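You operate a simulated robot arm through the tools that you are given. There is no shell and no other tool. Be economical: measure what you need, move in short steps, check, and stop when the job is done.

You are at the controls of a simulated two-armed robot. One attempt, no reset.

JOB
Wipe the yellow link, draw it out to the green line, tap its silver pin home, then lock it.
Fine: hold the link to pull and to tighten the blue wing nut; orange pad and grey mallet go back where they lay. What is to be rubbed or washed off counts as gone when no trace of it is left.

It is judged by the outcome, as a careful person would: the job done as asked, and still so three seconds after it is handed in. It fails if anything else is knocked over, pushed out of place, dropped, spilled or broken.

ROBOT AND FRAMES
Two 7-joint arms with fingered hands on one trunk, on a base that drives. Base frame: it is fixed to the floor where the robot stands at the start and does not move with it; the origin is under the middle of the robot, x ahead of it, y to its left, z up; the surface under the hand at the start is at about z = 0.88. Lengths are in m, angles in degrees, forces in N, time in s.
The left shoulder is at the start at [0.044, 0.173, 1.17], the right one opposite. With the tool pointing down near the work surface each hand reaches from about 0.38 to 0.78 m from the robot's upright axis, wherever it stands, measured 20 degrees to its own side. Places, roughly: blue wing nut [0.5, -0.3, 0.9]; round knob of the yellow link [0.5, -0.4, 0.9]; silver pin of the yellow link [0.5, -0.3, 0.9]. Payload 3.5 kg a hand.
The tool frame of a hand sits at the grasp point between the pads (the TCP): z along the fingers, y along the line on which they close. The tips reach 0.025 m beyond it. The gripper opens to 0.088 m. The gripper's body begins 0.029 m behind the TCP. The gripper is a hand of 3 fingers: y runs from the thumb to the fingers, the wrist lies at [-0.013, -0.097, -0.162] in the tool frame, and closing takes about 1.5 s.
Orientation is that of the tool frame in the base frame, as a unit quaternion [x, y, z, w]. With the fingers straight down and the wrist toward the robot, the tool's x, y and z point along [0, 1, 0], [1, 0, 0] and [0, 0, -1] of the base frame.

CONTROLS
- The arms move only by the tool nudge_tool. It takes "left_series", "right_series" or both (then of equal length, played together; a hand with none holds still); each is a list of rows, each an object of numbers (a shift or turn left out is 0, a gripper value left out holds the last): "dx", "dy", "dz": the shift along the base's x, y, z in m; "ax", "ay", "az": the turn, a rotation vector about the base's x, y, z in degrees. In form: [{"dx": .., "dy": .., "dz": .., "ax": .., "ay": .., "az": ..}, ...]. A call has 1 to 20 rows; each row is the pose to reach, as a shift and turn from the pose commanded when the call began. "left_fingers" and "right_fingers" are, for a hand that has rows, the closure, from 0 (fully open) to 1 (shut), set as the call begins (left out, the last holds). Rows are played at 5 a second. More than 0.05 m and 8.6 degrees between two rows, or a gripper value outside its range, and nothing of the call is played. Where a pose cannot be reached the arm comes as near as it can. A force on the tool above 50 N (or 10 N above the force at the start of the call, whichever is more), or a blocked arm, ends the call early, and 0.2 s more pass. The fingers move at their own pace (about 0.072 m/s each) and stop on an object; they squeeze with about 25 N. The grip force told is the motor's: it shows also when the fingers shut on nothing. Time passes only in rows, and 0.2 s behind the last, so rows that repeat a pose let the fingers close. The reply holds the time, the measured pose of the TCP, the force on the tool along the base axes, the opening and the grip force, in the units named above and with some noise, with the torque about the TCP (base axes, N m) and any sound that the robot's microphone picked up.
- Cameras (640 x 400 px; columns grow to the right, rows downward): "scene" is now at [0.1367, -0.0314, 1.4016]; the picture's right is [-0.33, -0.94, 0.04], its down [-0.56, 0.17, -0.81] and it looks along [0.76, -0.29, -0.58] (base axes); focal length 245 px, centre (320, 200). "left" rides on the left gripper at [-0.058, -0.085, -0.099] in its tool frame; the picture's right is [-0.67, -0.35, 0.66], its down [0.69, -0.63, 0.37] and it looks along [0.28, 0.69, 0.66] (tool axes); focal length 261 px, centre (320, 200). "right" rides on the right gripper at [0.058, -0.085, -0.099] in its tool frame; the picture's right is [-0.67, 0.35, -0.66], its down [-0.69, -0.63, 0.37] and it looks along [-0.29, 0.69, 0.66] (tool axes); focal length 261 px, centre (320, 200). There is no depth. A picture from a camera that has moved, and an enlarged one, comes with that camera's place and axes in the base frame and with its lens.
- grab_frame(camera): a new picture of that camera. No time passes.
- raise_lower(by): slides the trunk up (or, below 0, down) by that many m; the arms and the scene camera ride with it, the base frame stays. It gives what a move gives, with no picture.
- steer(legs): drives the robot by 1 to 6 legs, each [ahead, left, turn to the left] in m, m and degrees, along the robot's own axes; the way and the turn of a leg run together, so that a leg with both is an arc; at most 1.5 m and 180 degrees a leg. The arms and the cameras ride along, it lands a little off, and it stops where it bumps. It gives what a move gives.
- set_grasp(shape, hand): the hand has 3 fingers and takes this shape, open, in about a second: jaw (thumb against the fingers, like two jaws); tri (thumb and two fingers); tip (a fingertip pinch); poke (one finger out to press); point (the index stretched); flat (the hand flat); cup (the hand cupped); fist (a fist). The gripper value then closes the fingers along that shape, each until it touches; the sizes above hold for jaw. It gives what a move gives, with no picture.
- aim_head(pan, tilt): turns the head with the scene camera to pan (to the left, within 86 degrees either way) and tilt (down, from -29 to 69), counted from straight ahead of the robot. It gives what a move gives.
- inspect(camera, box): a new picture of the part [left, top, right, bottom] of that camera's present view, enlarged. No time passes.
- job_done(): hands the job in; it is judged then, once.

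Work in short steps. Places have to be worked out from the pictures, the camera data and where the tool is seen: move nearer, look again, correct. Check each grasp and each placing, and mend what went wrong. You have 120 turns and 100 pictures in all, those below and enlarged ones among them. Open the grippers and draw the arms clear of the work before you hand the job in, unless the task says otherwise; then end with one line.

The tools are called after "Request:" by a JSON object that holds its "op" and its "data". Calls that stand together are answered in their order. nudge_tool: Moves the arms, as the interface text tells. Its arguments: {"type":"object","properties":{"left_series":{"type":"array","items":{"type":"object","properties":{"dx":{"type":"number"},"dy":{"type":"number"},"dz":{"type":"number"},"ax":{"type":"number"},"ay":{"type":"number"},"az":{"type":"number"}}}},"left_fingers":{"type":"number"},"right_series":{"type":"array","items":{"type":"object","properties":{"dx":{"type":"number"},"dy":{"type":"number"},"dz":{"type":"number"},"ax":{"type":"number"},"ay":{"type":"number"},"az":{"type":"number"}}}},"right_fingers":{"type":"number"}},"required":[]} The other tools are called the same way: raise_lower (by) slides the trunk up or down; set_grasp (shape, hand) gives the hand a shape; steer (legs) drives the base; aim_head (pan, tilt) turns the head that bears the scene camera; grab_frame (camera) takes a picture; inspect (camera, box) takes an enlarged picture of a part of a camera's view; job_done () hands the job in.

At the start:

```text
clock: 0.0
left_ee_pos: [0.4706, -0.0037, 1.2596]
left_ee_rot: [0.707, 0.708, 0.0, -0.001]
left_contact_force: [-1.0, -0.4, -0.6]
left_torque: [-0.01, -0.03, -0.02]
left_width: 0.0875
left_finger_force: 0.0
left_shape: jaw
right_ee_pos: [0.3532, -0.4342, 1.2522]
right_ee_rot: [0.706, 0.708, 0.0, 0.0]
right_contact_force: [0.1, 0.7, -0.3]
right_torque: [0.01, 0.0, 0.01]
right_width: 0.0879
right_finger_force: 0.0
right_shape: jaw
trunk travel left (down, up): [-0.25, 0.205]
robot x, y, heading: [-0.0015, 0.0004, 0.2]
head pan, tilt: [-19.7, 29.4]
```

scene: 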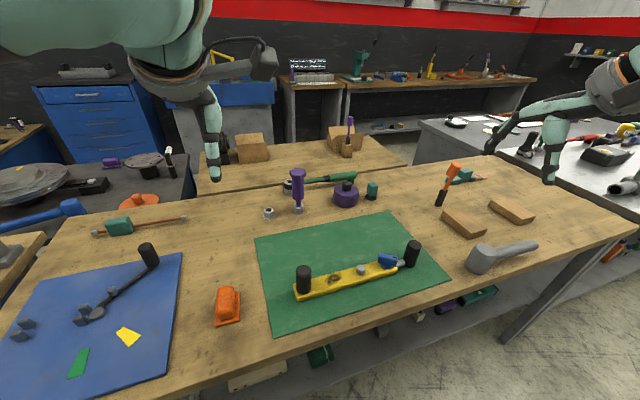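
right: 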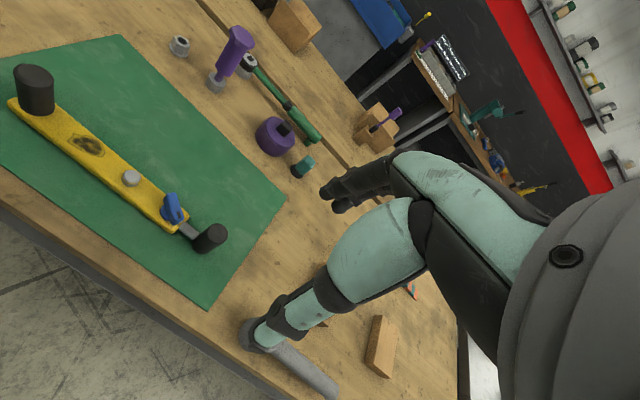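
left: 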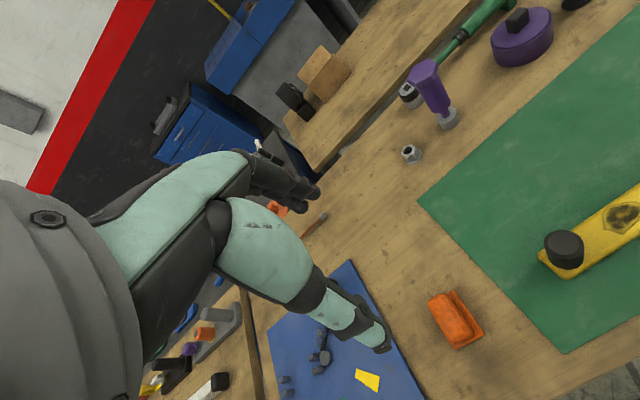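

I start by looking closer at the link and at the tools.

Request:
{"op": "inspect", "data": {"camera": "scene", "box": [250, 200, 460, 330]}}

Request:
{"op": "inspect", "data": {"camera": "right", "box": [0, 50, 260, 280]}}

Request:
{"op": "inspect", "data": {"camera": "scene", "box": [430, 200, 560, 290]}}

Request:
{"op": "inspect", "data": {"camera": "scene", "box": [190, 270, 270, 340]}}

```text
3.05 times, centred on (355, 265) of scene
camera zoom: at [0.1367, -0.0314, 1.4016], right [-0.33, -0.94, 0.04], down [-0.56, 0.17, -0.81], along [0.76, -0.29, -0.58], focal length 746 px, centre (213, 2)
```

zoom: 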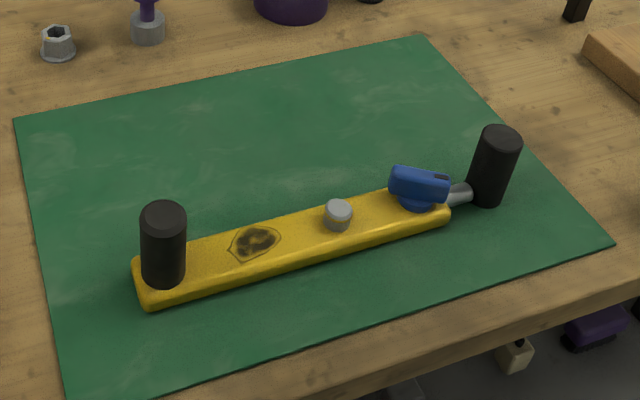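

```text
1.74 times, centred on (130, 165) of right
camera zoom: at [0.267, -0.3753, 1.3504], right [0.35, -0.67, 0.66], down [-0.63, -0.69, -0.37], along [0.69, -0.28, -0.66], focal length 453 px, centre (650, 261)
```

zoom: 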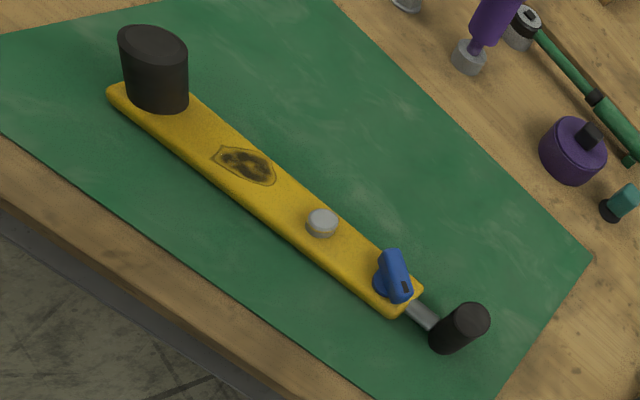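

```text
4.44 times, centred on (495, 245) of scene
camera zoom: at [0.1367, -0.0314, 1.4016], right [-0.33, -0.94, 0.04], down [-0.56, 0.17, -0.81], along [0.76, -0.29, -0.58], focal length 1087 px, centre (-458, 0)
```

zoom: 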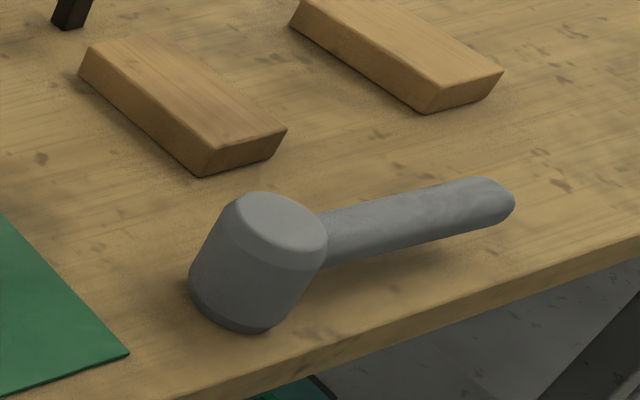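

```text
5.71 times, centred on (230, 305) of scene
camera zoom: at [0.1367, -0.0314, 1.4016], right [-0.33, -0.94, 0.04], down [-0.56, 0.17, -0.81], along [0.76, -0.29, -0.58], focal length 1398 px, centre (834, -400)
```

zoom: 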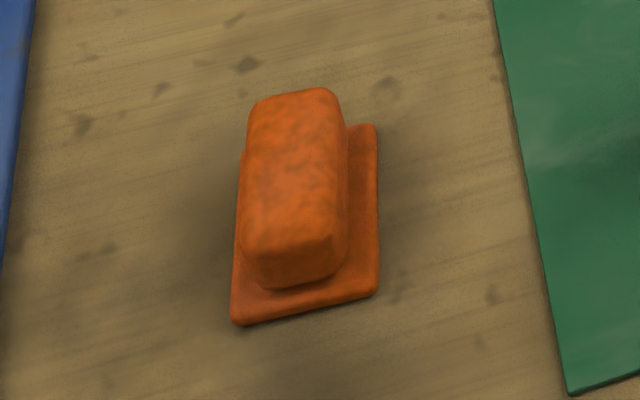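

The link lies along -y at x≈0.465: the oval grip post is at y≈-0.125, the stain at -0.20, the pin at -0.28, the wing nut at -0.35 and the round knob at -0.42. The pad is at about (0.475, 0.04) and the mallet head at (0.40, -0.60) with its handle along -y. I drive right by 0.25 m so that everything comes within comfortable reach.

Request:
{"op": "steer", "data": {"legs": [[0, -0.25, 0]]}}

Request:
{"op": "aim_head", "data": {"pan": 0, "tilt": 45}}

Request:
{"op": "grab_frame", "data": {"camera": "scene"}}

Request:
{"op": "grab_frame", "data": {"camera": "left"}}

Request:
{"op": "grab_frame", "data": {"camera": "right"}}

```text
clock: 1.9
left_ee_pos: [0.4732, -0.2593, 1.2594]
left_ee_rot: [0.706, 0.708, -0.001, 0.0]
left_contact_force: [0.2, 0.6, -0.2]
left_torque: [0.02, -0.01, 0.04]
left_width: 0.0874
left_finger_force: 0.2
left_shape: jaw
right_ee_pos: [0.3543, -0.6912, 1.2521]
right_ee_rot: [0.706, 0.708, -0.001, -0.001]
right_contact_force: [0.0, 0.3, -0.3]
right_torque: [-0.01, 0.01, 0.01]
right_width: 0.0876
right_finger_force: 0.0
right_shape: jaw
trunk travel left (down, up): [-0.25, 0.205]
robot x, y, heading: [0.0014, -0.2579, 0.0]
head pan, tilt: [-19.7, 29.4]
```

```text
clock: 2.7
left_ee_pos: [0.4722, -0.2603, 1.261]
left_ee_rot: [0.706, 0.708, 0.0, 0.0]
left_contact_force: [-0.3, -0.5, -0.1]
left_torque: [-0.01, 0.01, -0.01]
left_width: 0.0876
left_finger_force: 0.1
left_shape: jaw
right_ee_pos: [0.3531, -0.6923, 1.2523]
right_ee_rot: [0.706, 0.708, -0.001, 0.001]
right_contact_force: [-0.6, 0.0, -0.7]
right_torque: [0.0, 0.0, 0.02]
right_width: 0.0876
right_finger_force: 0.2
right_shape: jaw
trunk travel left (down, up): [-0.25, 0.205]
robot x, y, heading: [-0.0051, -0.2589, 0.3]
head pan, tilt: [0.0, 45.0]
```

```text
92 pictures are left
camera scene: at [0.1302, -0.2591, 1.3787], right [0.0, -1.0, 0.0], down [-0.78, 0.0, -0.62], along [0.62, 0.0, -0.78], focal length 245 px, centre (320, 200)
```

scene: 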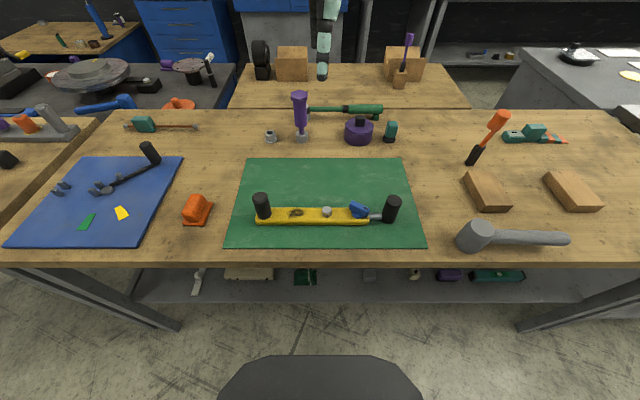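

```text
91 pictures are left
camera left: at [0.3871, -0.3183, 1.3596], right [-0.35, -0.67, -0.66], down [-0.63, 0.68, -0.37], along [0.69, 0.29, -0.66], focal length 261 px, centre (320, 200)
```

left: 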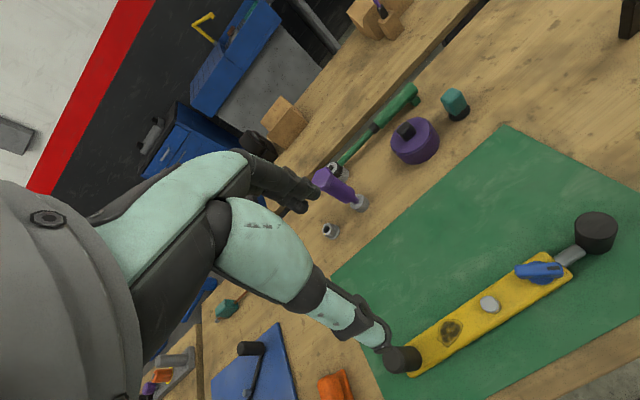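

```text
90 pictures are left
camera right: at [0.2678, -0.6331, 1.3502], right [0.35, -0.67, 0.66], down [-0.63, -0.69, -0.37], along [0.7, -0.28, -0.66], focal length 261 px, centre (320, 200)
```

right: 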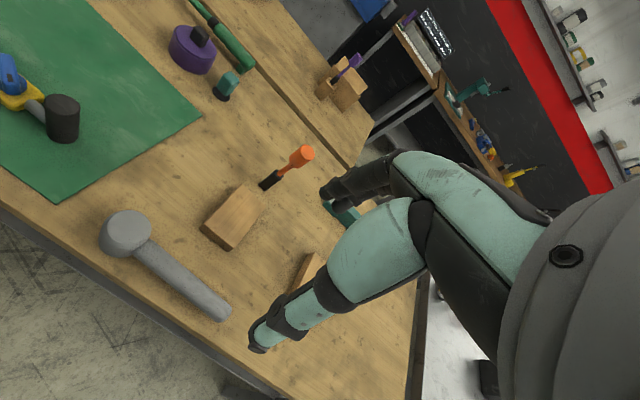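

Clear view now. I enlarge the parts to work out their places exactly.

Request:
{"op": "inspect", "data": {"camera": "scene", "box": [240, 180, 420, 240]}}

Request:
{"op": "inspect", "data": {"camera": "scene", "box": [165, 180, 235, 235]}}

Request:
{"op": "inspect", "data": {"camera": "scene", "box": [440, 200, 590, 270]}}

```text
3.56 times, centred on (330, 210) of scene
camera zoom: at [0.1302, -0.2591, 1.3787], right [0.0, -1.0, 0.0], down [-0.78, 0.0, -0.62], along [0.62, 0.0, -0.78], focal length 870 px, centre (284, 164)
```

zoom: 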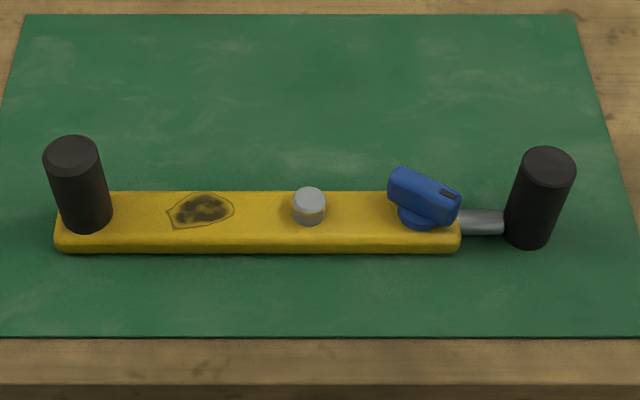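

```text
7.27 times, centred on (200, 208) of scene
camera zoom: at [0.1302, -0.2591, 1.3787], right [0.0, -1.0, 0.0], down [-0.78, 0.0, -0.62], along [0.62, 0.0, -0.78], focal length 1779 px, centre (1193, 146)
```

zoom: 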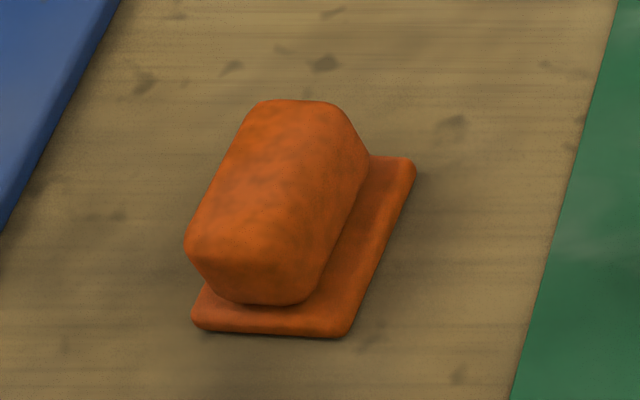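

```text
4.27 times, centred on (515, 235) of scene
camera zoom: at [0.1302, -0.2591, 1.3787], right [0.0, -1.0, 0.0], down [-0.78, 0.0, -0.62], along [0.62, 0.0, -0.78], focal length 1044 px, centre (-512, 51)
```

zoom: 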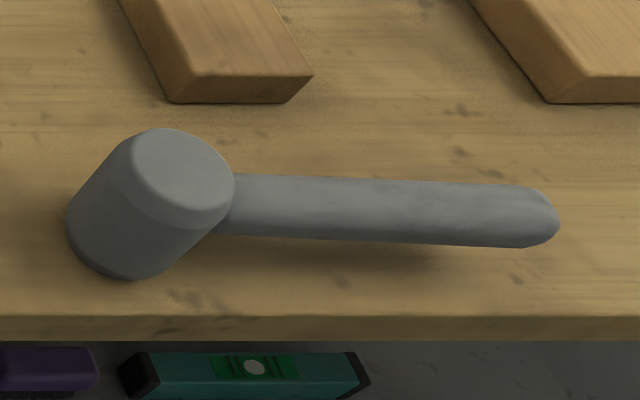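

Worked out: the pad's block is centred at (0.482, 0.043) and turned about -5°. The round knob is at (0.462, -0.424) with its top at 0.956, and the oval post at (0.462, -0.130). I bring the left hand above the pad and the right hand above the round knob.

Request:
{"op": "nudge_tool", "data": {"left_series": [{"dx": 0.001, "dy": 0.03, "dz": -0.02}, {"dx": 0.002, "dy": 0.06, "dz": -0.04}, {"dx": 0.003, "dy": 0.09, "dz": -0.06}, {"dx": 0.004, "dy": 0.12, "dz": -0.08}, {"dx": 0.005, "dy": 0.15, "dz": -0.1}, {"dx": 0.006, "dy": 0.18, "dz": -0.12}, {"dx": 0.007, "dy": 0.21, "dz": -0.14, "az": -1}, {"dx": 0.008, "dy": 0.24, "dz": -0.16, "az": -2}, {"dx": 0.009, "dy": 0.27, "dz": -0.18, "az": -3}, {"dx": 0.01, "dy": 0.303, "dz": -0.21, "az": -5}], "right_series": [{"dx": 0.011, "dy": 0.027, "dz": -0.015}, {"dx": 0.022, "dy": 0.054, "dz": -0.03}, {"dx": 0.033, "dy": 0.081, "dz": -0.045}, {"dx": 0.044, "dy": 0.108, "dz": -0.06}, {"dx": 0.055, "dy": 0.135, "dz": -0.075}, {"dx": 0.066, "dy": 0.162, "dz": -0.09}, {"dx": 0.077, "dy": 0.189, "dz": -0.105}, {"dx": 0.088, "dy": 0.216, "dz": -0.12}, {"dx": 0.1, "dy": 0.243, "dz": -0.135}, {"dx": 0.109, "dy": 0.268, "dz": -0.15}], "left_fingers": 0, "right_fingers": 0}}

Request:
{"op": "grab_frame", "data": {"camera": "left"}}

Request:
{"op": "grab_frame", "data": {"camera": "right"}}

Request:
{"op": "grab_frame", "data": {"camera": "scene"}}

```text
clock: 4.9
left_ee_pos: [0.4843, 0.0449, 1.0526]
left_ee_rot: [0.737, 0.676, -0.001, 0.0]
left_contact_force: [-0.1, -0.2, -0.6]
left_torque: [0.01, 0.0, 0.01]
left_width: 0.0873
left_finger_force: 0.1
left_shape: jaw
right_ee_pos: [0.4648, -0.4219, 1.1008]
right_ee_rot: [0.707, 0.707, -0.001, 0.001]
right_contact_force: [0.0, 0.0, -0.5]
right_torque: [-0.02, 0.0, -0.02]
right_width: 0.0876
right_finger_force: 0.1
right_shape: jaw
trunk travel left (down, up): [-0.25, 0.205]
robot x, y, heading: [0.0017, -0.2552, 0.1]
head pan, tilt: [0.0, 45.0]
```

```text
86 pictures are left
camera left: at [0.3933, -0.0044, 1.151], right [-0.41, -0.64, -0.65], down [-0.57, 0.74, -0.37], along [0.72, 0.22, -0.66], focal length 261 px, centre (320, 200)
```

left: 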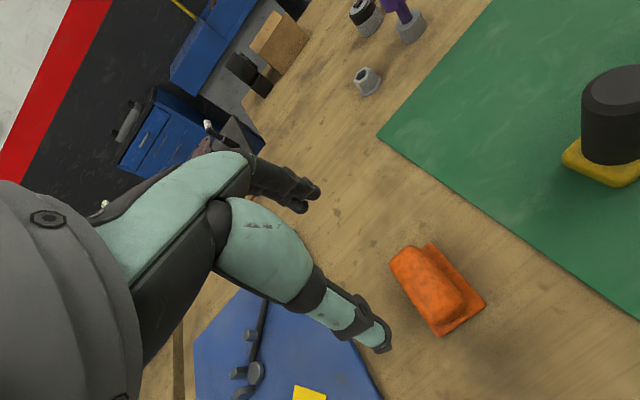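

```text
85 pictures are left
camera right: at [0.379, -0.3635, 1.199], right [0.35, -0.67, 0.66], down [-0.63, -0.69, -0.37], along [0.7, -0.28, -0.66], focal length 261 px, centre (320, 200)
```

right: 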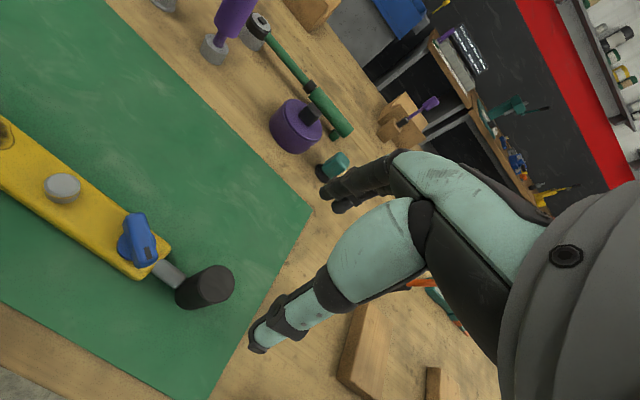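

```text
84 pictures are left
camera scene: at [0.1312, -0.257, 1.3785], right [0.0, -1.0, 0.0], down [-0.78, 0.0, -0.62], along [0.62, 0.0, -0.78], focal length 245 px, centre (320, 200)
```

scene: 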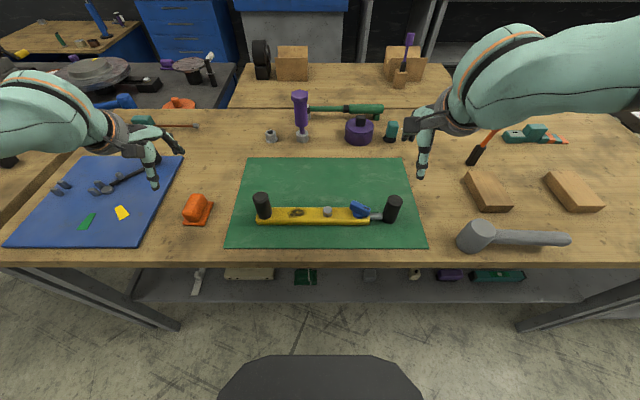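

The projected grasp lines hit both targets within a few mm. I lower both hands partway and check again.

Request:
{"op": "nudge_tool", "data": {"left_series": [{"dx": -0.001, "dy": -0.001, "dz": -0.04}, {"dx": -0.002, "dy": -0.003, "dz": -0.08}, {"dx": -0.002, "dy": -0.003, "dz": -0.095}], "right_series": [{"dz": -0.04}, {"dz": -0.08}, {"dz": -0.11}]}}

Request:
{"op": "grab_frame", "data": {"camera": "left"}}

Request:
{"op": "inspect", "data": {"camera": "scene", "box": [130, 150, 250, 240]}}

Request:
{"op": "grab_frame", "data": {"camera": "right"}}

```text
clock: 5.7
left_ee_pos: [0.4794, 0.0421, 0.9574]
left_ee_rot: [0.736, 0.677, 0.0, 0.0]
left_contact_force: [0.4, 0.6, -0.1]
left_torque: [0.01, -0.02, 0.01]
left_width: 0.0876
left_finger_force: 0.0
left_shape: jaw
right_ee_pos: [0.4538, -0.4383, 0.9996]
right_ee_rot: [0.706, 0.708, 0.001, 0.0]
right_contact_force: [-0.2, -0.4, -0.4]
right_torque: [0.03, 0.0, 0.02]
right_width: 0.0876
right_finger_force: 0.0
right_shape: jaw
right hand out of reach, approached as far as the arm can: row 2, 3
trunk travel left (down, up): [-0.25, 0.205]
robot x, y, heading: [0.0001, -0.258, 0.0]
head pan, tilt: [0.0, 45.0]
```

```text
83 pictures are left
camera left: at [0.3891, -0.0086, 1.0557], right [-0.4, -0.64, -0.66], down [-0.57, 0.74, -0.37], along [0.72, 0.23, -0.66], focal length 261 px, centre (320, 200)
```

left: 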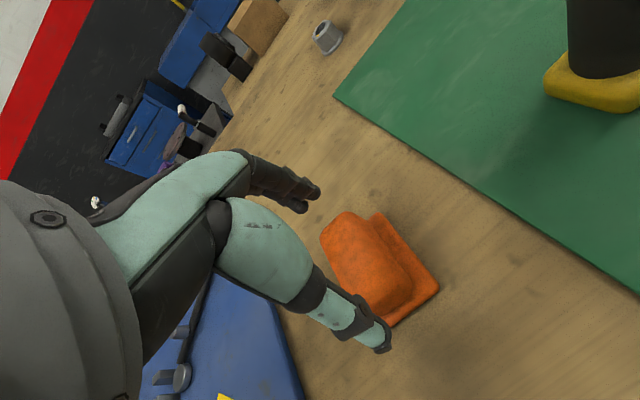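

```text
4.44 times, centred on (190, 195) of scene
camera zoom: at [0.1294, -0.2586, 1.3788], right [0.0, -1.0, 0.0], down [-0.78, 0.0, -0.62], along [0.62, 0.0, -0.78], focal length 1087 px, centre (898, 222)
```

zoom: 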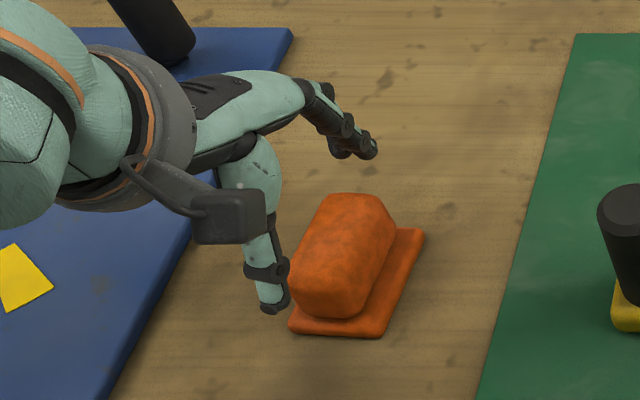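

```text
81 pictures are left
camera right: at [0.3683, -0.3808, 1.0986], right [0.35, -0.67, 0.66], down [-0.63, -0.69, -0.37], along [0.7, -0.28, -0.66], focal length 261 px, centre (320, 200)
```

right: 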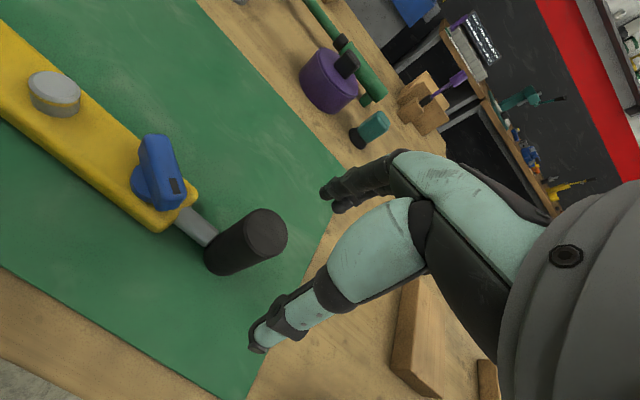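

The left hand sits well around the pad. The right arm runs short of reach this close in, so I raise both hands and back the base off by 0.1 m.

Request:
{"op": "nudge_tool", "data": {"left_series": [{"dz": 0.04}, {"dz": 0.08}], "right_series": [{"dz": 0.04}, {"dz": 0.08}]}}

Request:
{"op": "steer", "data": {"legs": [[-0.1, 0, 0]]}}

```text
clock: 6.3
left_ee_pos: [0.4771, 0.0403, 1.0387]
left_ee_rot: [0.737, 0.676, -0.002, 0.001]
left_contact_force: [-0.2, 0.6, 0.1]
left_torque: [0.0, -0.02, 0.0]
left_width: 0.0878
left_finger_force: 0.0
left_shape: jaw
right_ee_pos: [0.4538, -0.4386, 1.0847]
right_ee_rot: [0.706, 0.709, 0.0, 0.0]
right_contact_force: [-0.3, 0.3, 0.1]
right_torque: [-0.01, 0.01, -0.02]
right_width: 0.0877
right_finger_force: 0.0
right_shape: jaw
trunk travel left (down, up): [-0.25, 0.205]
robot x, y, heading: [-0.0, -0.2606, 0.3]
head pan, tilt: [0.0, 45.0]
```

```text
clock: 7.4
left_ee_pos: [0.3789, 0.0406, 1.0367]
left_ee_rot: [0.737, 0.676, 0.0, 0.0]
left_contact_force: [0.7, 0.2, 0.1]
left_torque: [0.0, 0.0, 0.0]
left_width: 0.0878
left_finger_force: 0.0
left_shape: jaw
right_ee_pos: [0.3566, -0.4396, 1.0841]
right_ee_rot: [0.707, 0.708, 0.0, 0.0]
right_contact_force: [0.5, -0.3, -0.1]
right_torque: [-0.01, 0.02, -0.01]
right_width: 0.0877
right_finger_force: 0.1
right_shape: jaw
trunk travel left (down, up): [-0.25, 0.205]
robot x, y, heading: [-0.1004, -0.2594, 0.1]
head pan, tilt: [0.0, 45.0]
```

Next I return both hands above their targets and probe the right hand's reach again.

Request:
{"op": "nudge_tool", "data": {"left_series": [{"dx": 0.05}, {"dx": 0.1, "dz": 0}, {"dx": 0.102, "dz": -0.04}, {"dx": 0.102, "dz": -0.08}], "right_series": [{"dx": 0.04, "dy": 0.005}, {"dx": 0.08, "dy": 0.01}, {"dx": 0.1055, "dy": 0.0155, "dz": -0.03}, {"dx": 0.1055, "dy": 0.0155, "dz": -0.075}]}}

Request:
{"op": "grab_frame", "data": {"camera": "right"}}

Request:
{"op": "grab_frame", "data": {"camera": "scene"}}

```text
clock: 8.4
left_ee_pos: [0.4836, 0.0399, 0.9553]
left_ee_rot: [0.737, 0.676, -0.002, -0.002]
left_contact_force: [-0.1, -0.3, -0.5]
left_torque: [0.01, -0.01, 0.0]
left_width: 0.0879
left_finger_force: 0.0
left_shape: jaw
right_ee_pos: [0.421, -0.4664, 1.03]
right_ee_rot: [0.705, 0.709, 0.0, -0.001]
right_contact_force: [0.1, 0.3, 0.0]
right_torque: [0.0, 0.0, 0.0]
right_width: 0.0878
right_finger_force: 0.2
right_shape: jaw
right hand out of reach, approached as far as the arm can: row 2, 3, 4
trunk travel left (down, up): [-0.25, 0.205]
robot x, y, heading: [-0.0995, -0.2619, 0.1]
head pan, tilt: [0.0, 45.0]
```

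```text
80 pictures are left
camera right: at [0.3347, -0.4092, 1.1272], right [0.35, -0.67, 0.65], down [-0.63, -0.69, -0.37], along [0.69, -0.28, -0.66], focal length 261 px, centre (320, 200)
```

right: 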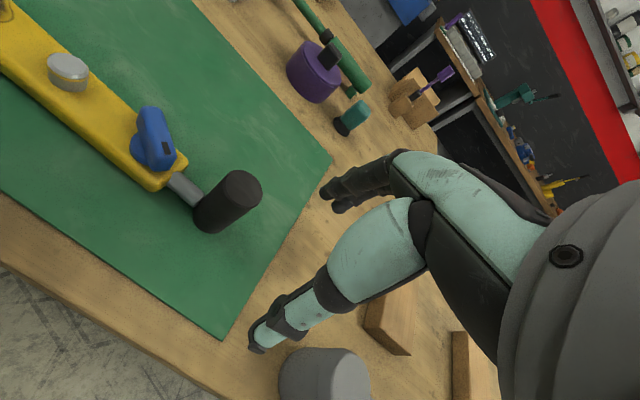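

```text
79 pictures are left
camera scene: at [0.0334, -0.2593, 1.3783], right [0.0, -1.0, 0.0], down [-0.78, 0.0, -0.62], along [0.62, 0.0, -0.78], focal length 245 px, centre (320, 200)
```

scene: 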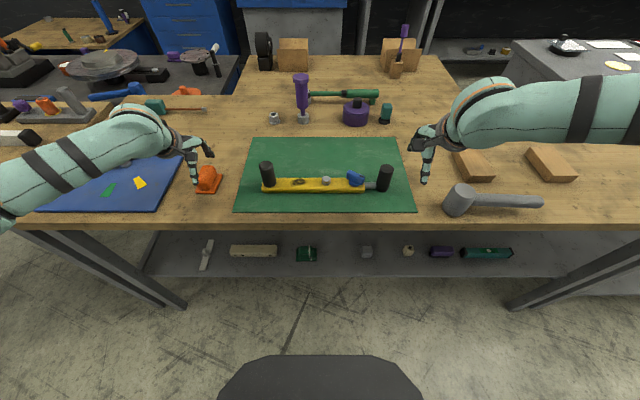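

The right arm sits elbow-out and its wrist seems to be what limits it. I try yawing the right hand by +35°, since the round knob doesn't care about yaw.

Request:
{"op": "nudge_tool", "data": {"right_series": [{"az": 8}, {"az": 16}, {"az": 24}, {"az": 32}, {"az": 38}, {"az": 38, "dx": 0.0, "dz": 0.0}]}}

```text
clock: 9.8
left_ee_pos: [0.4814, 0.0398, 0.9578]
left_ee_rot: [0.737, 0.676, 0.001, 0.0]
left_contact_force: [0.2, 0.9, -0.7]
left_torque: [-0.03, 0.01, 0.0]
left_width: 0.0878
left_finger_force: 0.0
left_shape: jaw
right_ee_pos: [0.4188, -0.4669, 1.0327]
right_ee_rot: [0.437, 0.9, 0.0, 0.0]
right_contact_force: [-0.6, -0.6, -0.9]
right_torque: [0.0, 0.02, -0.01]
right_width: 0.0881
right_finger_force: 0.0
right_shape: jaw
trunk travel left (down, up): [-0.25, 0.205]
robot x, y, heading: [-0.1007, -0.2541, 0.2]
head pan, tilt: [0.0, 45.0]
```

The turn worked. Now I move over the knob.

Request:
{"op": "nudge_tool", "data": {"right_series": [{"dx": 0.022, "dy": 0.022}, {"dx": 0.043, "dy": 0.043}, {"dx": 0.043, "dy": 0.043, "dz": -0.04}]}}

```text
clock: 10.6
left_ee_pos: [0.481, 0.0394, 0.9571]
left_ee_rot: [0.737, 0.676, 0.0, 0.001]
left_contact_force: [0.3, 0.4, 0.4]
left_torque: [-0.01, -0.01, -0.03]
left_width: 0.0873
left_finger_force: 0.0
left_shape: jaw
right_ee_pos: [0.4222, -0.453, 1.0173]
right_ee_rot: [0.437, 0.899, 0.001, 0.0]
right_contact_force: [-0.4, -0.2, -0.5]
right_torque: [-0.01, 0.01, 0.0]
right_width: 0.0879
right_finger_force: 0.0
right_shape: jaw
right hand out of reach, approached as far as the arm can: row 1, 2, 3
trunk travel left (down, up): [-0.25, 0.205]
robot x, y, heading: [-0.0982, -0.2625, -0.2]
head pan, tilt: [0.0, 45.0]
```

The right elbow is swung up high, which looks like a poor arm posture. I take the hand out to the right, straighten the yaw, and look.

Request:
{"op": "nudge_tool", "data": {"right_series": [{"dy": -0.04, "dz": 0.02, "az": -8}, {"dy": -0.08, "dz": 0.04, "az": -16}, {"dy": -0.12, "dz": 0.05, "az": -24}, {"dy": -0.16, "dz": 0.05, "az": -32}, {"dy": -0.2, "dz": 0.05, "az": -38}, {"dx": 0.04, "dy": -0.2, "dz": 0.03, "az": -38}, {"dx": 0.08, "dy": -0.2, "dz": 0.0, "az": -38}]}}

Request:
{"op": "aim_head", "data": {"pan": -25, "tilt": 40}}

Request:
{"op": "grab_frame", "data": {"camera": "scene"}}

```text
clock: 12.2
left_ee_pos: [0.4829, 0.0384, 0.9555]
left_ee_rot: [0.737, 0.676, -0.001, -0.001]
left_contact_force: [-0.7, 0.5, 0.2]
left_torque: [0.0, 0.02, 0.05]
left_width: 0.0877
left_finger_force: 0.0
left_shape: jaw
right_ee_pos: [0.5018, -0.6542, 1.0152]
right_ee_rot: [0.707, 0.708, -0.001, 0.0]
right_contact_force: [0.0, 0.2, -0.5]
right_torque: [-0.01, -0.03, 0.0]
right_width: 0.0877
right_finger_force: 0.0
right_shape: jaw
trunk travel left (down, up): [-0.25, 0.205]
robot x, y, heading: [-0.1002, -0.2549, 0.2]
head pan, tilt: [0.0, 45.0]
```

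```text
clock: 13.1
left_ee_pos: [0.4814, 0.0398, 0.9568]
left_ee_rot: [0.737, 0.676, 0.0, 0.0]
left_contact_force: [0.1, 0.1, -0.9]
left_torque: [-0.01, 0.01, 0.02]
left_width: 0.0876
left_finger_force: 0.0
left_shape: jaw
right_ee_pos: [0.4983, -0.6533, 1.0169]
right_ee_rot: [0.706, 0.708, 0.0, -0.001]
right_contact_force: [0.2, 0.1, -0.7]
right_torque: [-0.01, -0.01, -0.02]
right_width: 0.0877
right_finger_force: 0.1
right_shape: jaw
trunk travel left (down, up): [-0.25, 0.205]
robot x, y, heading: [-0.1006, -0.2555, 0.2]
head pan, tilt: [-25.0, 40.0]
```

```text
78 pictures are left
camera scene: at [0.0273, -0.2943, 1.3864], right [-0.42, -0.91, 0.05], down [-0.67, 0.27, -0.7], along [0.62, -0.32, -0.72], focal length 245 px, centre (320, 200)
```

scene: 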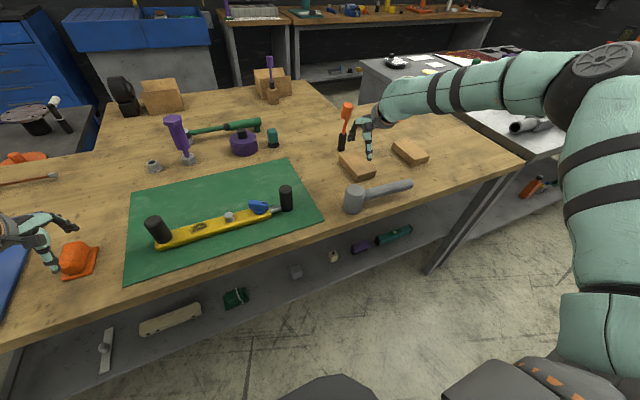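

Now a sweep back in at low height with small steps.

Request:
{"op": "nudge_tool", "data": {"right_series": [{"dy": 0.04, "dz": -0.01}, {"dy": 0.08, "dz": -0.02}, {"dx": -0.01, "dy": 0.12, "dz": -0.02}, {"dx": -0.02, "dy": 0.16, "dz": -0.02}, {"dx": -0.03, "dy": 0.2, "dz": -0.02}, {"dx": -0.035, "dy": 0.23, "dz": -0.025}]}}

Request:
{"op": "grab_frame", "data": {"camera": "scene"}}

```text
clock: 14.5
left_ee_pos: [0.4815, 0.0389, 0.9561]
left_ee_rot: [0.737, 0.676, 0.0, 0.0]
left_contact_force: [-0.5, 0.2, 0.6]
left_torque: [-0.03, 0.0, 0.0]
left_width: 0.0875
left_finger_force: 0.0
left_shape: jaw
right_ee_pos: [0.4256, -0.4805, 1.0199]
right_ee_rot: [0.706, 0.709, 0.0, 0.0]
right_contact_force: [-0.5, -0.4, 0.7]
right_torque: [-0.02, 0.0, 0.0]
right_width: 0.088
right_finger_force: 0.0
right_shape: jaw
right hand out of reach, approached as far as the arm can: row 1, 2, 3, 4, 5, 6
trunk travel left (down, up): [-0.25, 0.205]
robot x, y, heading: [-0.0997, -0.2577, 0.1]
head pan, tilt: [-25.0, 40.0]
```

```text
77 pictures are left
camera scene: at [0.0274, -0.2945, 1.3864], right [-0.42, -0.91, 0.05], down [-0.66, 0.27, -0.7], along [0.62, -0.32, -0.72], focal length 245 px, centre (320, 200)
```

scene: 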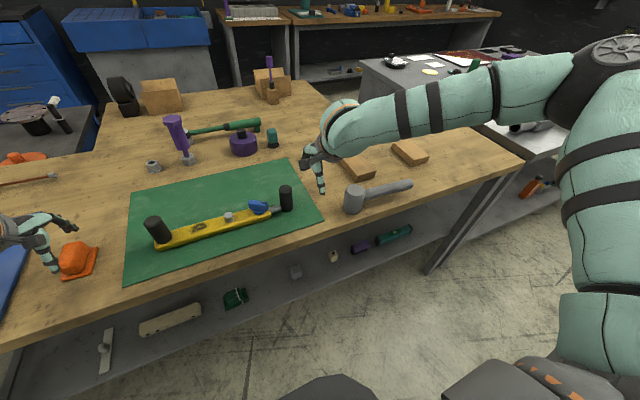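

The arm can't go lower in this posture, so lowering the trunk should help. I raise both hands first, then slide the trunk down 0.13 m.

Request:
{"op": "nudge_tool", "data": {"left_series": [{"dz": 0.04}, {"dz": 0.08}, {"dz": 0.12}, {"dz": 0.15}], "right_series": [{"dz": 0.04}, {"dz": 0.08}, {"dz": 0.12}, {"dz": 0.15}]}}

Request:
{"op": "raise_lower", "data": {"by": -0.13}}

Request:
{"op": "nudge_tool", "data": {"right_series": [{"dx": 0.01, "dy": 0.02}, {"dx": 0.02, "dy": 0.04}, {"dx": 0.035, "dy": 0.055}, {"dx": 0.037, "dy": 0.057, "dz": -0.03}, {"dx": 0.037, "dy": 0.057, "dz": -0.05}]}}

```text
clock: 15.5
left_ee_pos: [0.4772, 0.0418, 1.1082]
left_ee_rot: [0.737, 0.676, -0.001, 0.0]
left_contact_force: [-0.1, 0.2, 0.1]
left_torque: [-0.04, -0.02, 0.0]
left_width: 0.0876
left_finger_force: 0.1
left_shape: jaw
right_ee_pos: [0.4245, -0.4818, 1.1728]
right_ee_rot: [0.706, 0.708, 0.0, 0.0]
right_contact_force: [-0.3, -1.1, -0.1]
right_torque: [0.0, 0.0, 0.0]
right_width: 0.088
right_finger_force: 0.0
right_shape: jaw
trunk travel left (down, up): [-0.25, 0.205]
robot x, y, heading: [-0.0985, -0.2595, 0.0]
head pan, tilt: [-25.0, 40.0]
```

```text
clock: 17.1
left_ee_pos: [0.4797, 0.0396, 0.979]
left_ee_rot: [0.736, 0.677, 0.001, 0.001]
left_contact_force: [1.1, 0.1, 0.0]
left_torque: [-0.01, -0.01, 0.01]
left_width: 0.0879
left_finger_force: 0.0
left_shape: jaw
right_ee_pos: [0.4229, -0.4799, 1.0426]
right_ee_rot: [0.707, 0.708, 0.0, 0.001]
right_contact_force: [-0.8, 0.6, 0.3]
right_torque: [0.0, 0.02, 0.01]
right_width: 0.0879
right_finger_force: 0.1
right_shape: jaw
trunk travel left (down, up): [-0.12, 0.335]
robot x, y, heading: [-0.1025, -0.2602, -0.0]
head pan, tilt: [-25.0, 40.0]
```

```text
clock: 18.3
left_ee_pos: [0.4798, 0.0395, 0.9768]
left_ee_rot: [0.737, 0.676, 0.0, 0.0]
left_contact_force: [0.3, 0.4, -0.2]
left_torque: [0.0, -0.03, -0.02]
left_width: 0.0875
left_finger_force: 0.1
left_shape: jaw
right_ee_pos: [0.4606, -0.4226, 0.991]
right_ee_rot: [0.707, 0.708, 0.0, -0.001]
right_contact_force: [-0.9, -0.4, -0.5]
right_torque: [0.0, 0.02, 0.04]
right_width: 0.0879
right_finger_force: 0.0
right_shape: jaw
trunk travel left (down, up): [-0.12, 0.335]
robot x, y, heading: [-0.0994, -0.2596, 0.2]
head pan, tilt: [-25.0, 40.0]
```

Lowering the trunk works. I check the right hand over the knob before descending.

Request:
{"op": "grab_frame", "data": {"camera": "right"}}

Request:
{"op": "aim_head", "data": {"pan": 0, "tilt": 42}}

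Request:
{"op": "grab_frame", "data": {"camera": "scene"}}

```text
76 pictures are left
camera right: at [0.3754, -0.3639, 1.09], right [0.35, -0.67, 0.66], down [-0.63, -0.69, -0.37], along [0.69, -0.28, -0.66], focal length 261 px, centre (320, 200)
```

right: 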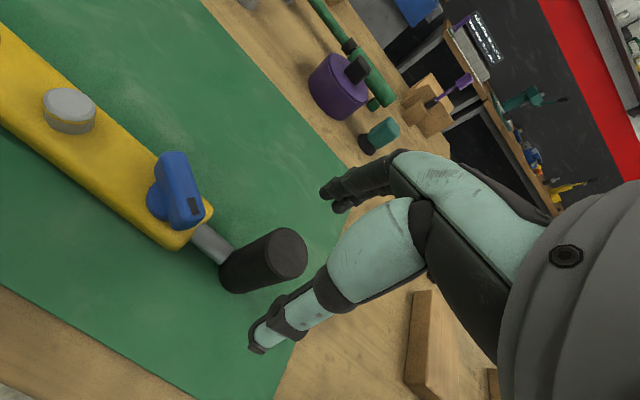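

```text
clock: 19.2
left_ee_pos: [0.4801, 0.0402, 0.977]
left_ee_rot: [0.736, 0.676, 0.001, 0.0]
left_contact_force: [-0.4, 0.6, 0.1]
left_torque: [0.03, -0.01, -0.02]
left_width: 0.0877
left_finger_force: 0.1
left_shape: jaw
right_ee_pos: [0.4612, -0.4226, 0.9924]
right_ee_rot: [0.706, 0.708, 0.0, 0.001]
right_contact_force: [-0.2, -0.3, 0.6]
right_torque: [0.03, 0.0, 0.0]
right_width: 0.088
right_finger_force: 0.1
right_shape: jaw
trunk travel left (down, up): [-0.12, 0.335]
robot x, y, heading: [-0.0977, -0.261, -0.1]
head pan, tilt: [0.0, 42.0]
```

```text
75 pictures are left
camera scene: at [0.1225, -0.2586, 1.2153], right [0.0, -1.0, 0.0], down [-0.86, 0.0, -0.52], along [0.52, 0.0, -0.86], focal length 245 px, centre (320, 200)
```

scene: 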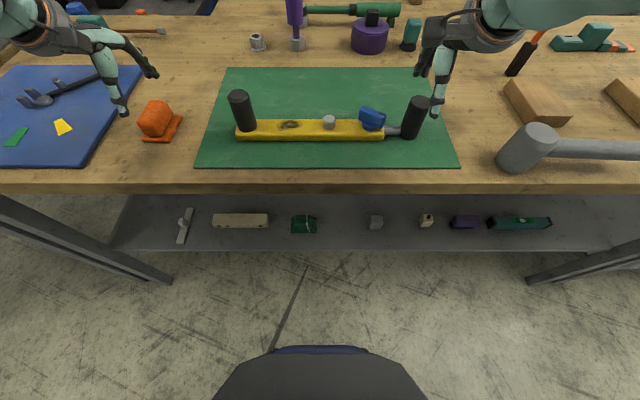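

Aligned within 2 mm. I lower both: left onto the pad block (TCP 0.922), right onto the knob (TCP 0.937).

Request:
{"op": "nudge_tool", "data": {"left_series": [{"dx": 0.001, "dy": 0.001, "dz": -0.03}, {"dx": 0.001, "dy": 0.001, "dz": -0.045}, {"dx": 0.001, "dy": 0.001, "dz": -0.055}], "right_series": [{"dx": 0.001, "dz": -0.03}, {"dx": 0.001, "dz": -0.045}, {"dx": 0.001, "dz": -0.055}]}}

Request:
{"op": "inspect", "data": {"camera": "scene", "box": [90, 60, 210, 150]}}

Request:
{"op": "inspect", "data": {"camera": "scene", "box": [350, 60, 470, 150]}}

```text
clock: 20.0
left_ee_pos: [0.483, 0.0406, 0.9209]
left_ee_rot: [0.737, 0.676, -0.001, 0.0]
left_contact_force: [-0.6, -0.3, -0.1]
left_torque: [-0.01, -0.01, 0.02]
left_width: 0.0879
left_finger_force: 0.1
left_shape: jaw
right_ee_pos: [0.4613, -0.423, 0.9367]
right_ee_rot: [0.707, 0.707, -0.001, 0.0]
right_contact_force: [-1.1, -0.3, -0.7]
right_torque: [0.04, 0.01, 0.02]
right_width: 0.0879
right_finger_force: 0.2
right_shape: jaw
trunk travel left (down, up): [-0.12, 0.335]
robot x, y, heading: [-0.0989, -0.2587, 0.0]
head pan, tilt: [0.0, 42.0]
```

```text
4.44 times, centred on (150, 105) of scene
camera zoom: at [0.1227, -0.2585, 1.2152], right [0.0, -1.0, 0.0], down [-0.86, 0.0, -0.52], along [0.52, 0.0, -0.86], focal length 1087 px, centre (1076, 622)
```

zoom: 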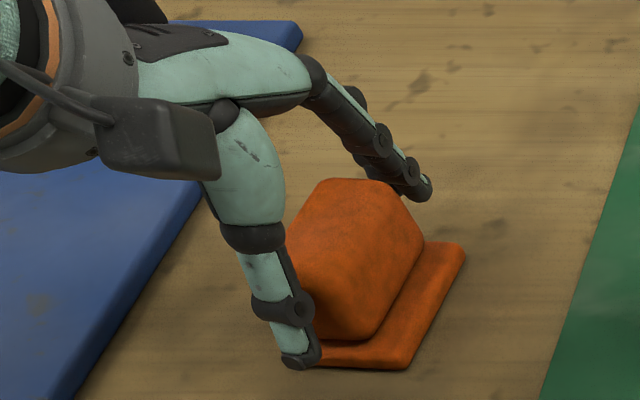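

```text
4.44 times, centred on (410, 105) of scene
camera zoom: at [0.1227, -0.2585, 1.2152], right [0.0, -1.0, 0.0], down [-0.86, 0.0, -0.52], along [0.52, 0.0, -0.86], focal length 1087 px, centre (-80, 622)
```

zoom: 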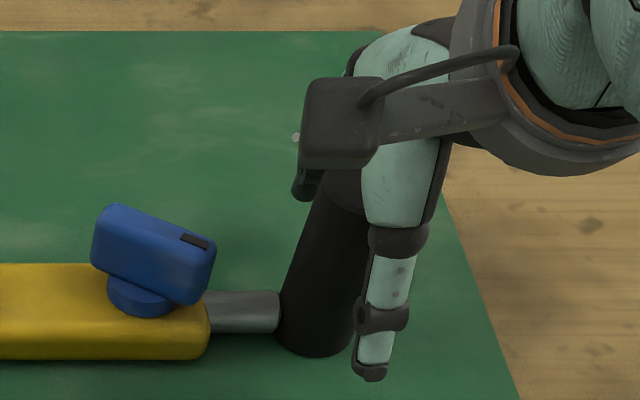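

Both are straddled properly, so I close both hands.

Request:
{"op": "nudge_tool", "data": {"left_series": [{}, {}, {}, {}, {}, {}, {}, {}], "right_series": [{}, {}, {}, {}, {}, {}, {}, {}], "left_fingers": 1, "right_fingers": 1}}

Request:
{"op": "inspect", "data": {"camera": "scene", "box": [90, 60, 210, 150]}}

Request:
{"op": "inspect", "data": {"camera": "scene", "box": [350, 60, 470, 150]}}

```text
clock: 21.8
left_ee_pos: [0.4808, 0.0412, 0.9224]
left_ee_rot: [0.737, 0.676, 0.0, 0.0]
left_contact_force: [-0.2, 0.1, 0.3]
left_torque: [0.0, 0.02, -0.02]
left_width: 0.06
left_finger_force: 24.8
left_shape: jaw
right_ee_pos: [0.4611, -0.4237, 0.9361]
right_ee_rot: [0.707, 0.707, 0.0, 0.0]
right_contact_force: [0.4, -0.9, -0.3]
right_torque: [0.0, -0.01, -0.08]
right_width: 0.0255
right_finger_force: 25.0
right_shape: jaw
trunk travel left (down, up): [-0.12, 0.335]
robot x, y, heading: [-0.096, -0.2616, 0.1]
head pan, tilt: [0.0, 42.0]
```

```text
4.44 times, centred on (150, 105) of scene
camera zoom: at [0.1227, -0.2587, 1.2152], right [0.0, -1.0, 0.0], down [-0.86, 0.0, -0.52], along [0.52, 0.0, -0.86], focal length 1087 px, centre (1076, 622)
```

zoom: 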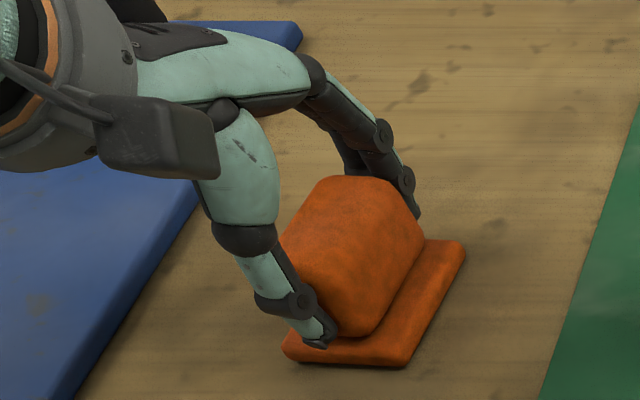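

```text
4.44 times, centred on (410, 105) of scene
camera zoom: at [0.1227, -0.2587, 1.2152], right [0.0, -1.0, 0.0], down [-0.86, 0.0, -0.52], along [0.52, 0.0, -0.86], focal length 1087 px, centre (-80, 622)
```

zoom: 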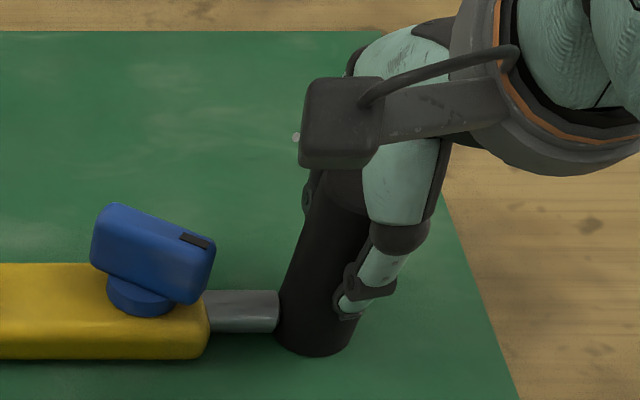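

Both grips hold. I lift the pad, carry it over the post, and hover above the stain.

Request:
{"op": "nudge_tool", "data": {"left_series": [{"dz": 0.04}, {"dz": 0.08}, {"dz": 0.12}, {"dx": -0.004, "dy": -0.045, "dz": 0.125, "az": 1}, {"dx": -0.008, "dy": -0.09, "dz": 0.125, "az": 2}, {"dx": -0.012, "dy": -0.135, "dz": 0.125, "az": 3}, {"dx": -0.014, "dy": -0.18, "dz": 0.125, "az": 4}, {"dx": -0.016, "dy": -0.225, "dz": 0.125, "az": 5}, {"dx": -0.016, "dy": -0.245, "dz": 0.125, "az": 5}, {"dx": -0.016, "dy": -0.245, "dz": 0.085, "az": 5}]}}

Request:
{"op": "grab_frame", "data": {"camera": "scene"}}

Request:
{"op": "grab_frame", "data": {"camera": "left"}}

```text
clock: 24.0
left_ee_pos: [0.4666, -0.2059, 1.0076]
left_ee_rot: [0.706, 0.708, 0.0, 0.0]
left_contact_force: [0.2, 0.5, -0.3]
left_torque: [0.03, 0.0, -0.03]
left_width: 0.0597
left_finger_force: 25.3
left_shape: jaw
right_ee_pos: [0.4623, -0.4232, 0.9357]
right_ee_rot: [0.707, 0.708, 0.0, 0.0]
right_contact_force: [0.3, 0.2, 0.0]
right_torque: [-0.02, -0.01, -0.05]
right_width: 0.0254
right_finger_force: 25.4
right_shape: jaw
trunk travel left (down, up): [-0.12, 0.335]
robot x, y, heading: [-0.1004, -0.2589, 0.3]
head pan, tilt: [0.0, 42.0]
```

```text
70 pictures are left
camera scene: at [0.1228, -0.2586, 1.2152], right [0.0, -1.0, 0.0], down [-0.86, 0.0, -0.52], along [0.52, 0.0, -0.86], focal length 245 px, centre (320, 200)
```

scene: 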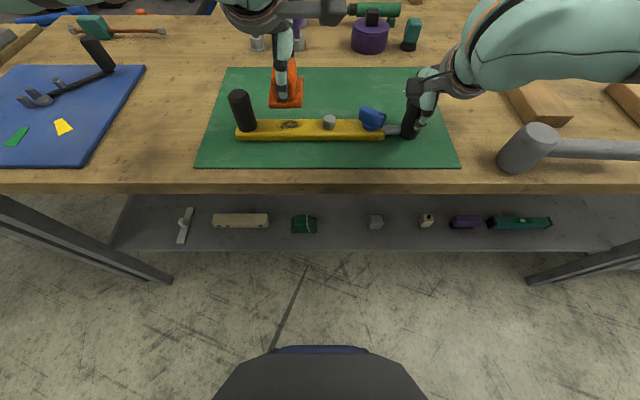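

```text
69 pictures are left
camera left: at [0.3814, -0.2633, 1.1067], right [-0.35, -0.67, -0.65], down [-0.63, 0.68, -0.37], along [0.69, 0.29, -0.66], focal length 261 px, centre (320, 200)
```

left: 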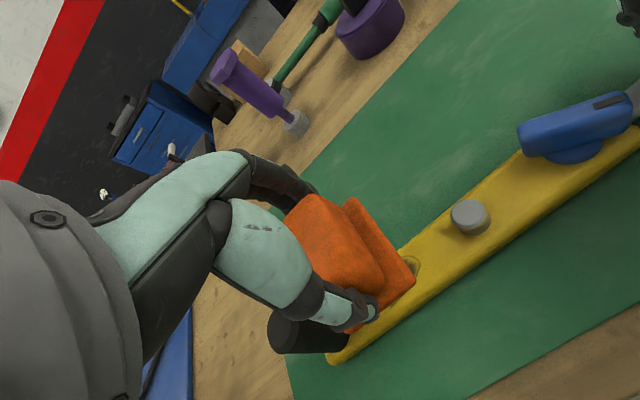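

The pad is over the stain. I lower it gently until contact.

Request:
{"op": "nudge_tool", "data": {"left_series": [{"dz": -0.03}, {"dz": -0.05}, {"dz": -0.055}, {"dz": -0.058}, {"dz": -0.061}]}}

```text
clock: 25.2
left_ee_pos: [0.4662, -0.2037, 0.9458]
left_ee_rot: [0.706, 0.708, -0.001, 0.0]
left_contact_force: [-0.4, -1.3, -0.5]
left_torque: [0.0, -0.05, -0.05]
left_width: 0.0601
left_finger_force: 25.4
left_shape: jaw
right_ee_pos: [0.4613, -0.424, 0.9364]
right_ee_rot: [0.706, 0.709, 0.0, -0.001]
right_contact_force: [0.3, -0.2, 0.2]
right_torque: [-0.02, 0.0, -0.02]
right_width: 0.0253
right_finger_force: 24.4
right_shape: jaw
trunk travel left (down, up): [-0.12, 0.335]
robot x, y, heading: [-0.0988, -0.2604, 0.5]
head pan, tilt: [0.0, 42.0]
```

Not yet pressing, so I step down a little more.

Request:
{"op": "nudge_tool", "data": {"left_series": [{"dz": -0.002}, {"dz": -0.004}]}}

Request:
{"op": "inspect", "data": {"camera": "scene", "box": [225, 60, 345, 160]}}

```text
clock: 25.8
left_ee_pos: [0.4655, -0.2052, 0.9436]
left_ee_rot: [0.706, 0.708, 0.001, 0.001]
left_contact_force: [-0.2, 1.0, 12.5]
left_torque: [0.04, -0.11, 0.0]
left_width: 0.0593
left_finger_force: 25.0
left_shape: jaw
right_ee_pos: [0.4608, -0.4232, 0.9368]
right_ee_rot: [0.707, 0.707, -0.001, 0.0]
right_contact_force: [0.9, 0.0, -2.5]
right_torque: [-0.01, 0.04, -0.06]
right_width: 0.0252
right_finger_force: 24.6
right_shape: jaw
trunk travel left (down, up): [-0.12, 0.335]
robot x, y, heading: [-0.0986, -0.2574, 0.2]
head pan, tilt: [0.0, 42.0]
```

```text
4.00 times, centred on (285, 110) of scene
camera zoom: at [0.1212, -0.2588, 1.2157], right [0.0, -1.0, 0.0], down [-0.86, 0.0, -0.52], along [0.52, 0.0, -0.86], focal length 978 px, centre (460, 560)
```

zoom: 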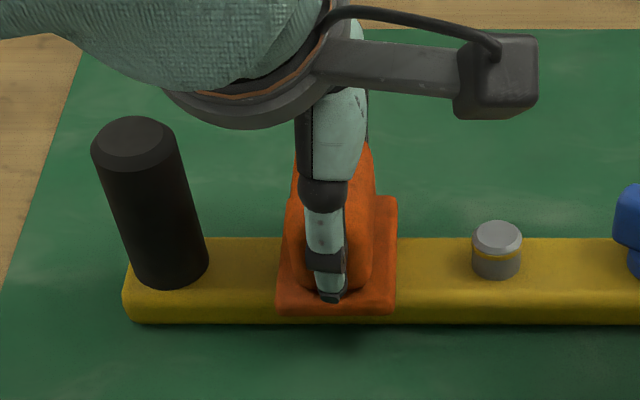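

Contact at 12.5 N. I scrub in a small pattern across and along the stain.

Request:
{"op": "nudge_tool", "data": {"left_series": [{"dx": 0.012}, {"dx": 0.0}, {"dx": -0.012}, {"dx": 0.0, "dy": 0.004}, {"dx": 0.012, "dy": 0.008}, {"dx": 0, "dy": 0.008}, {"dx": -0.012, "dy": 0.008}, {"dx": -0.012, "dy": 0.0}, {"dx": -0.012, "dy": -0.01}, {"dx": 0, "dy": -0.01}, {"dx": 0.012, "dy": -0.01}, {"dx": 0, "dy": -0.01}, {"dx": -0.012, "dy": -0.01}, {"dx": 0.0, "dy": 0}, {"dx": 0.012, "dy": 0.008}, {"dx": 0.0, "dy": 0.008}, {"dx": -0.012, "dy": 0.008}, {"dx": 0, "dy": 0}, {"dx": 0.012, "dy": -0.01}, {"dx": 0, "dy": 0}]}}

Request:
{"op": "nudge_tool", "data": {"left_series": [{"dz": 0.03}, {"dz": 0.06}, {"dx": 0.04, "dz": 0.08}, {"dx": 0.08, "dz": 0.08}]}}

Request:
{"op": "inspect", "data": {"camera": "scene", "box": [225, 80, 455, 160]}}

```text
clock: 30.0
left_ee_pos: [0.4659, -0.2059, 0.9436]
left_ee_rot: [0.705, 0.709, -0.001, 0.0]
left_contact_force: [0.1, -0.1, 1.4]
left_torque: [-0.01, -0.06, -0.01]
left_width: 0.0593
left_finger_force: 25.5
left_shape: jaw
right_ee_pos: [0.4618, -0.4233, 0.9374]
right_ee_rot: [0.706, 0.708, 0.0, 0.0]
right_contact_force: [-0.5, -0.7, 0.1]
right_torque: [0.01, 0.01, -0.04]
right_width: 0.0245
right_finger_force: 25.4
right_shape: jaw
trunk travel left (down, up): [-0.12, 0.335]
robot x, y, heading: [-0.0972, -0.2579, -0.1]
head pan, tilt: [0.0, 42.0]
```

```text
clock: 31.0
left_ee_pos: [0.5465, -0.2025, 1.0229]
left_ee_rot: [0.707, 0.708, 0.0, -0.001]
left_contact_force: [-0.2, -0.2, 0.3]
left_torque: [-0.02, -0.01, 0.02]
left_width: 0.0592
left_finger_force: 25.2
left_shape: jaw
right_ee_pos: [0.4613, -0.4234, 0.9366]
right_ee_rot: [0.706, 0.708, 0.0, 0.0]
right_contact_force: [0.4, 1.0, 0.1]
right_torque: [0.0, -0.01, -0.03]
right_width: 0.0246
right_finger_force: 24.9
right_shape: jaw
trunk travel left (down, up): [-0.12, 0.335]
robot x, y, heading: [-0.099, -0.258, -0.1]
head pan, tilt: [0.0, 42.0]
```

```text
2.78 times, centred on (340, 120) of scene
camera zoom: at [0.1225, -0.2588, 1.2152], right [0.0, -1.0, 0.0], down [-0.86, 0.0, -0.52], along [0.52, 0.0, -0.86], focal length 681 px, centre (264, 423)
```

zoom: 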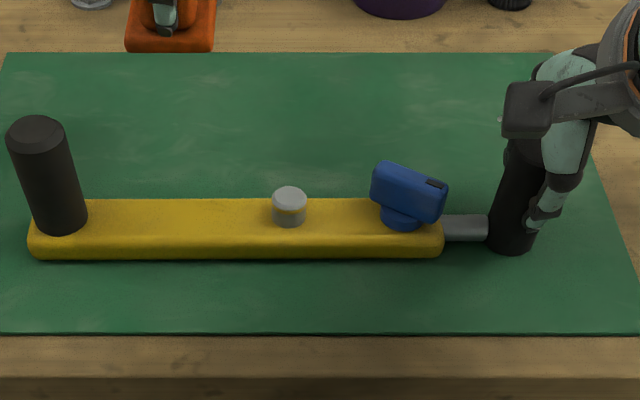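

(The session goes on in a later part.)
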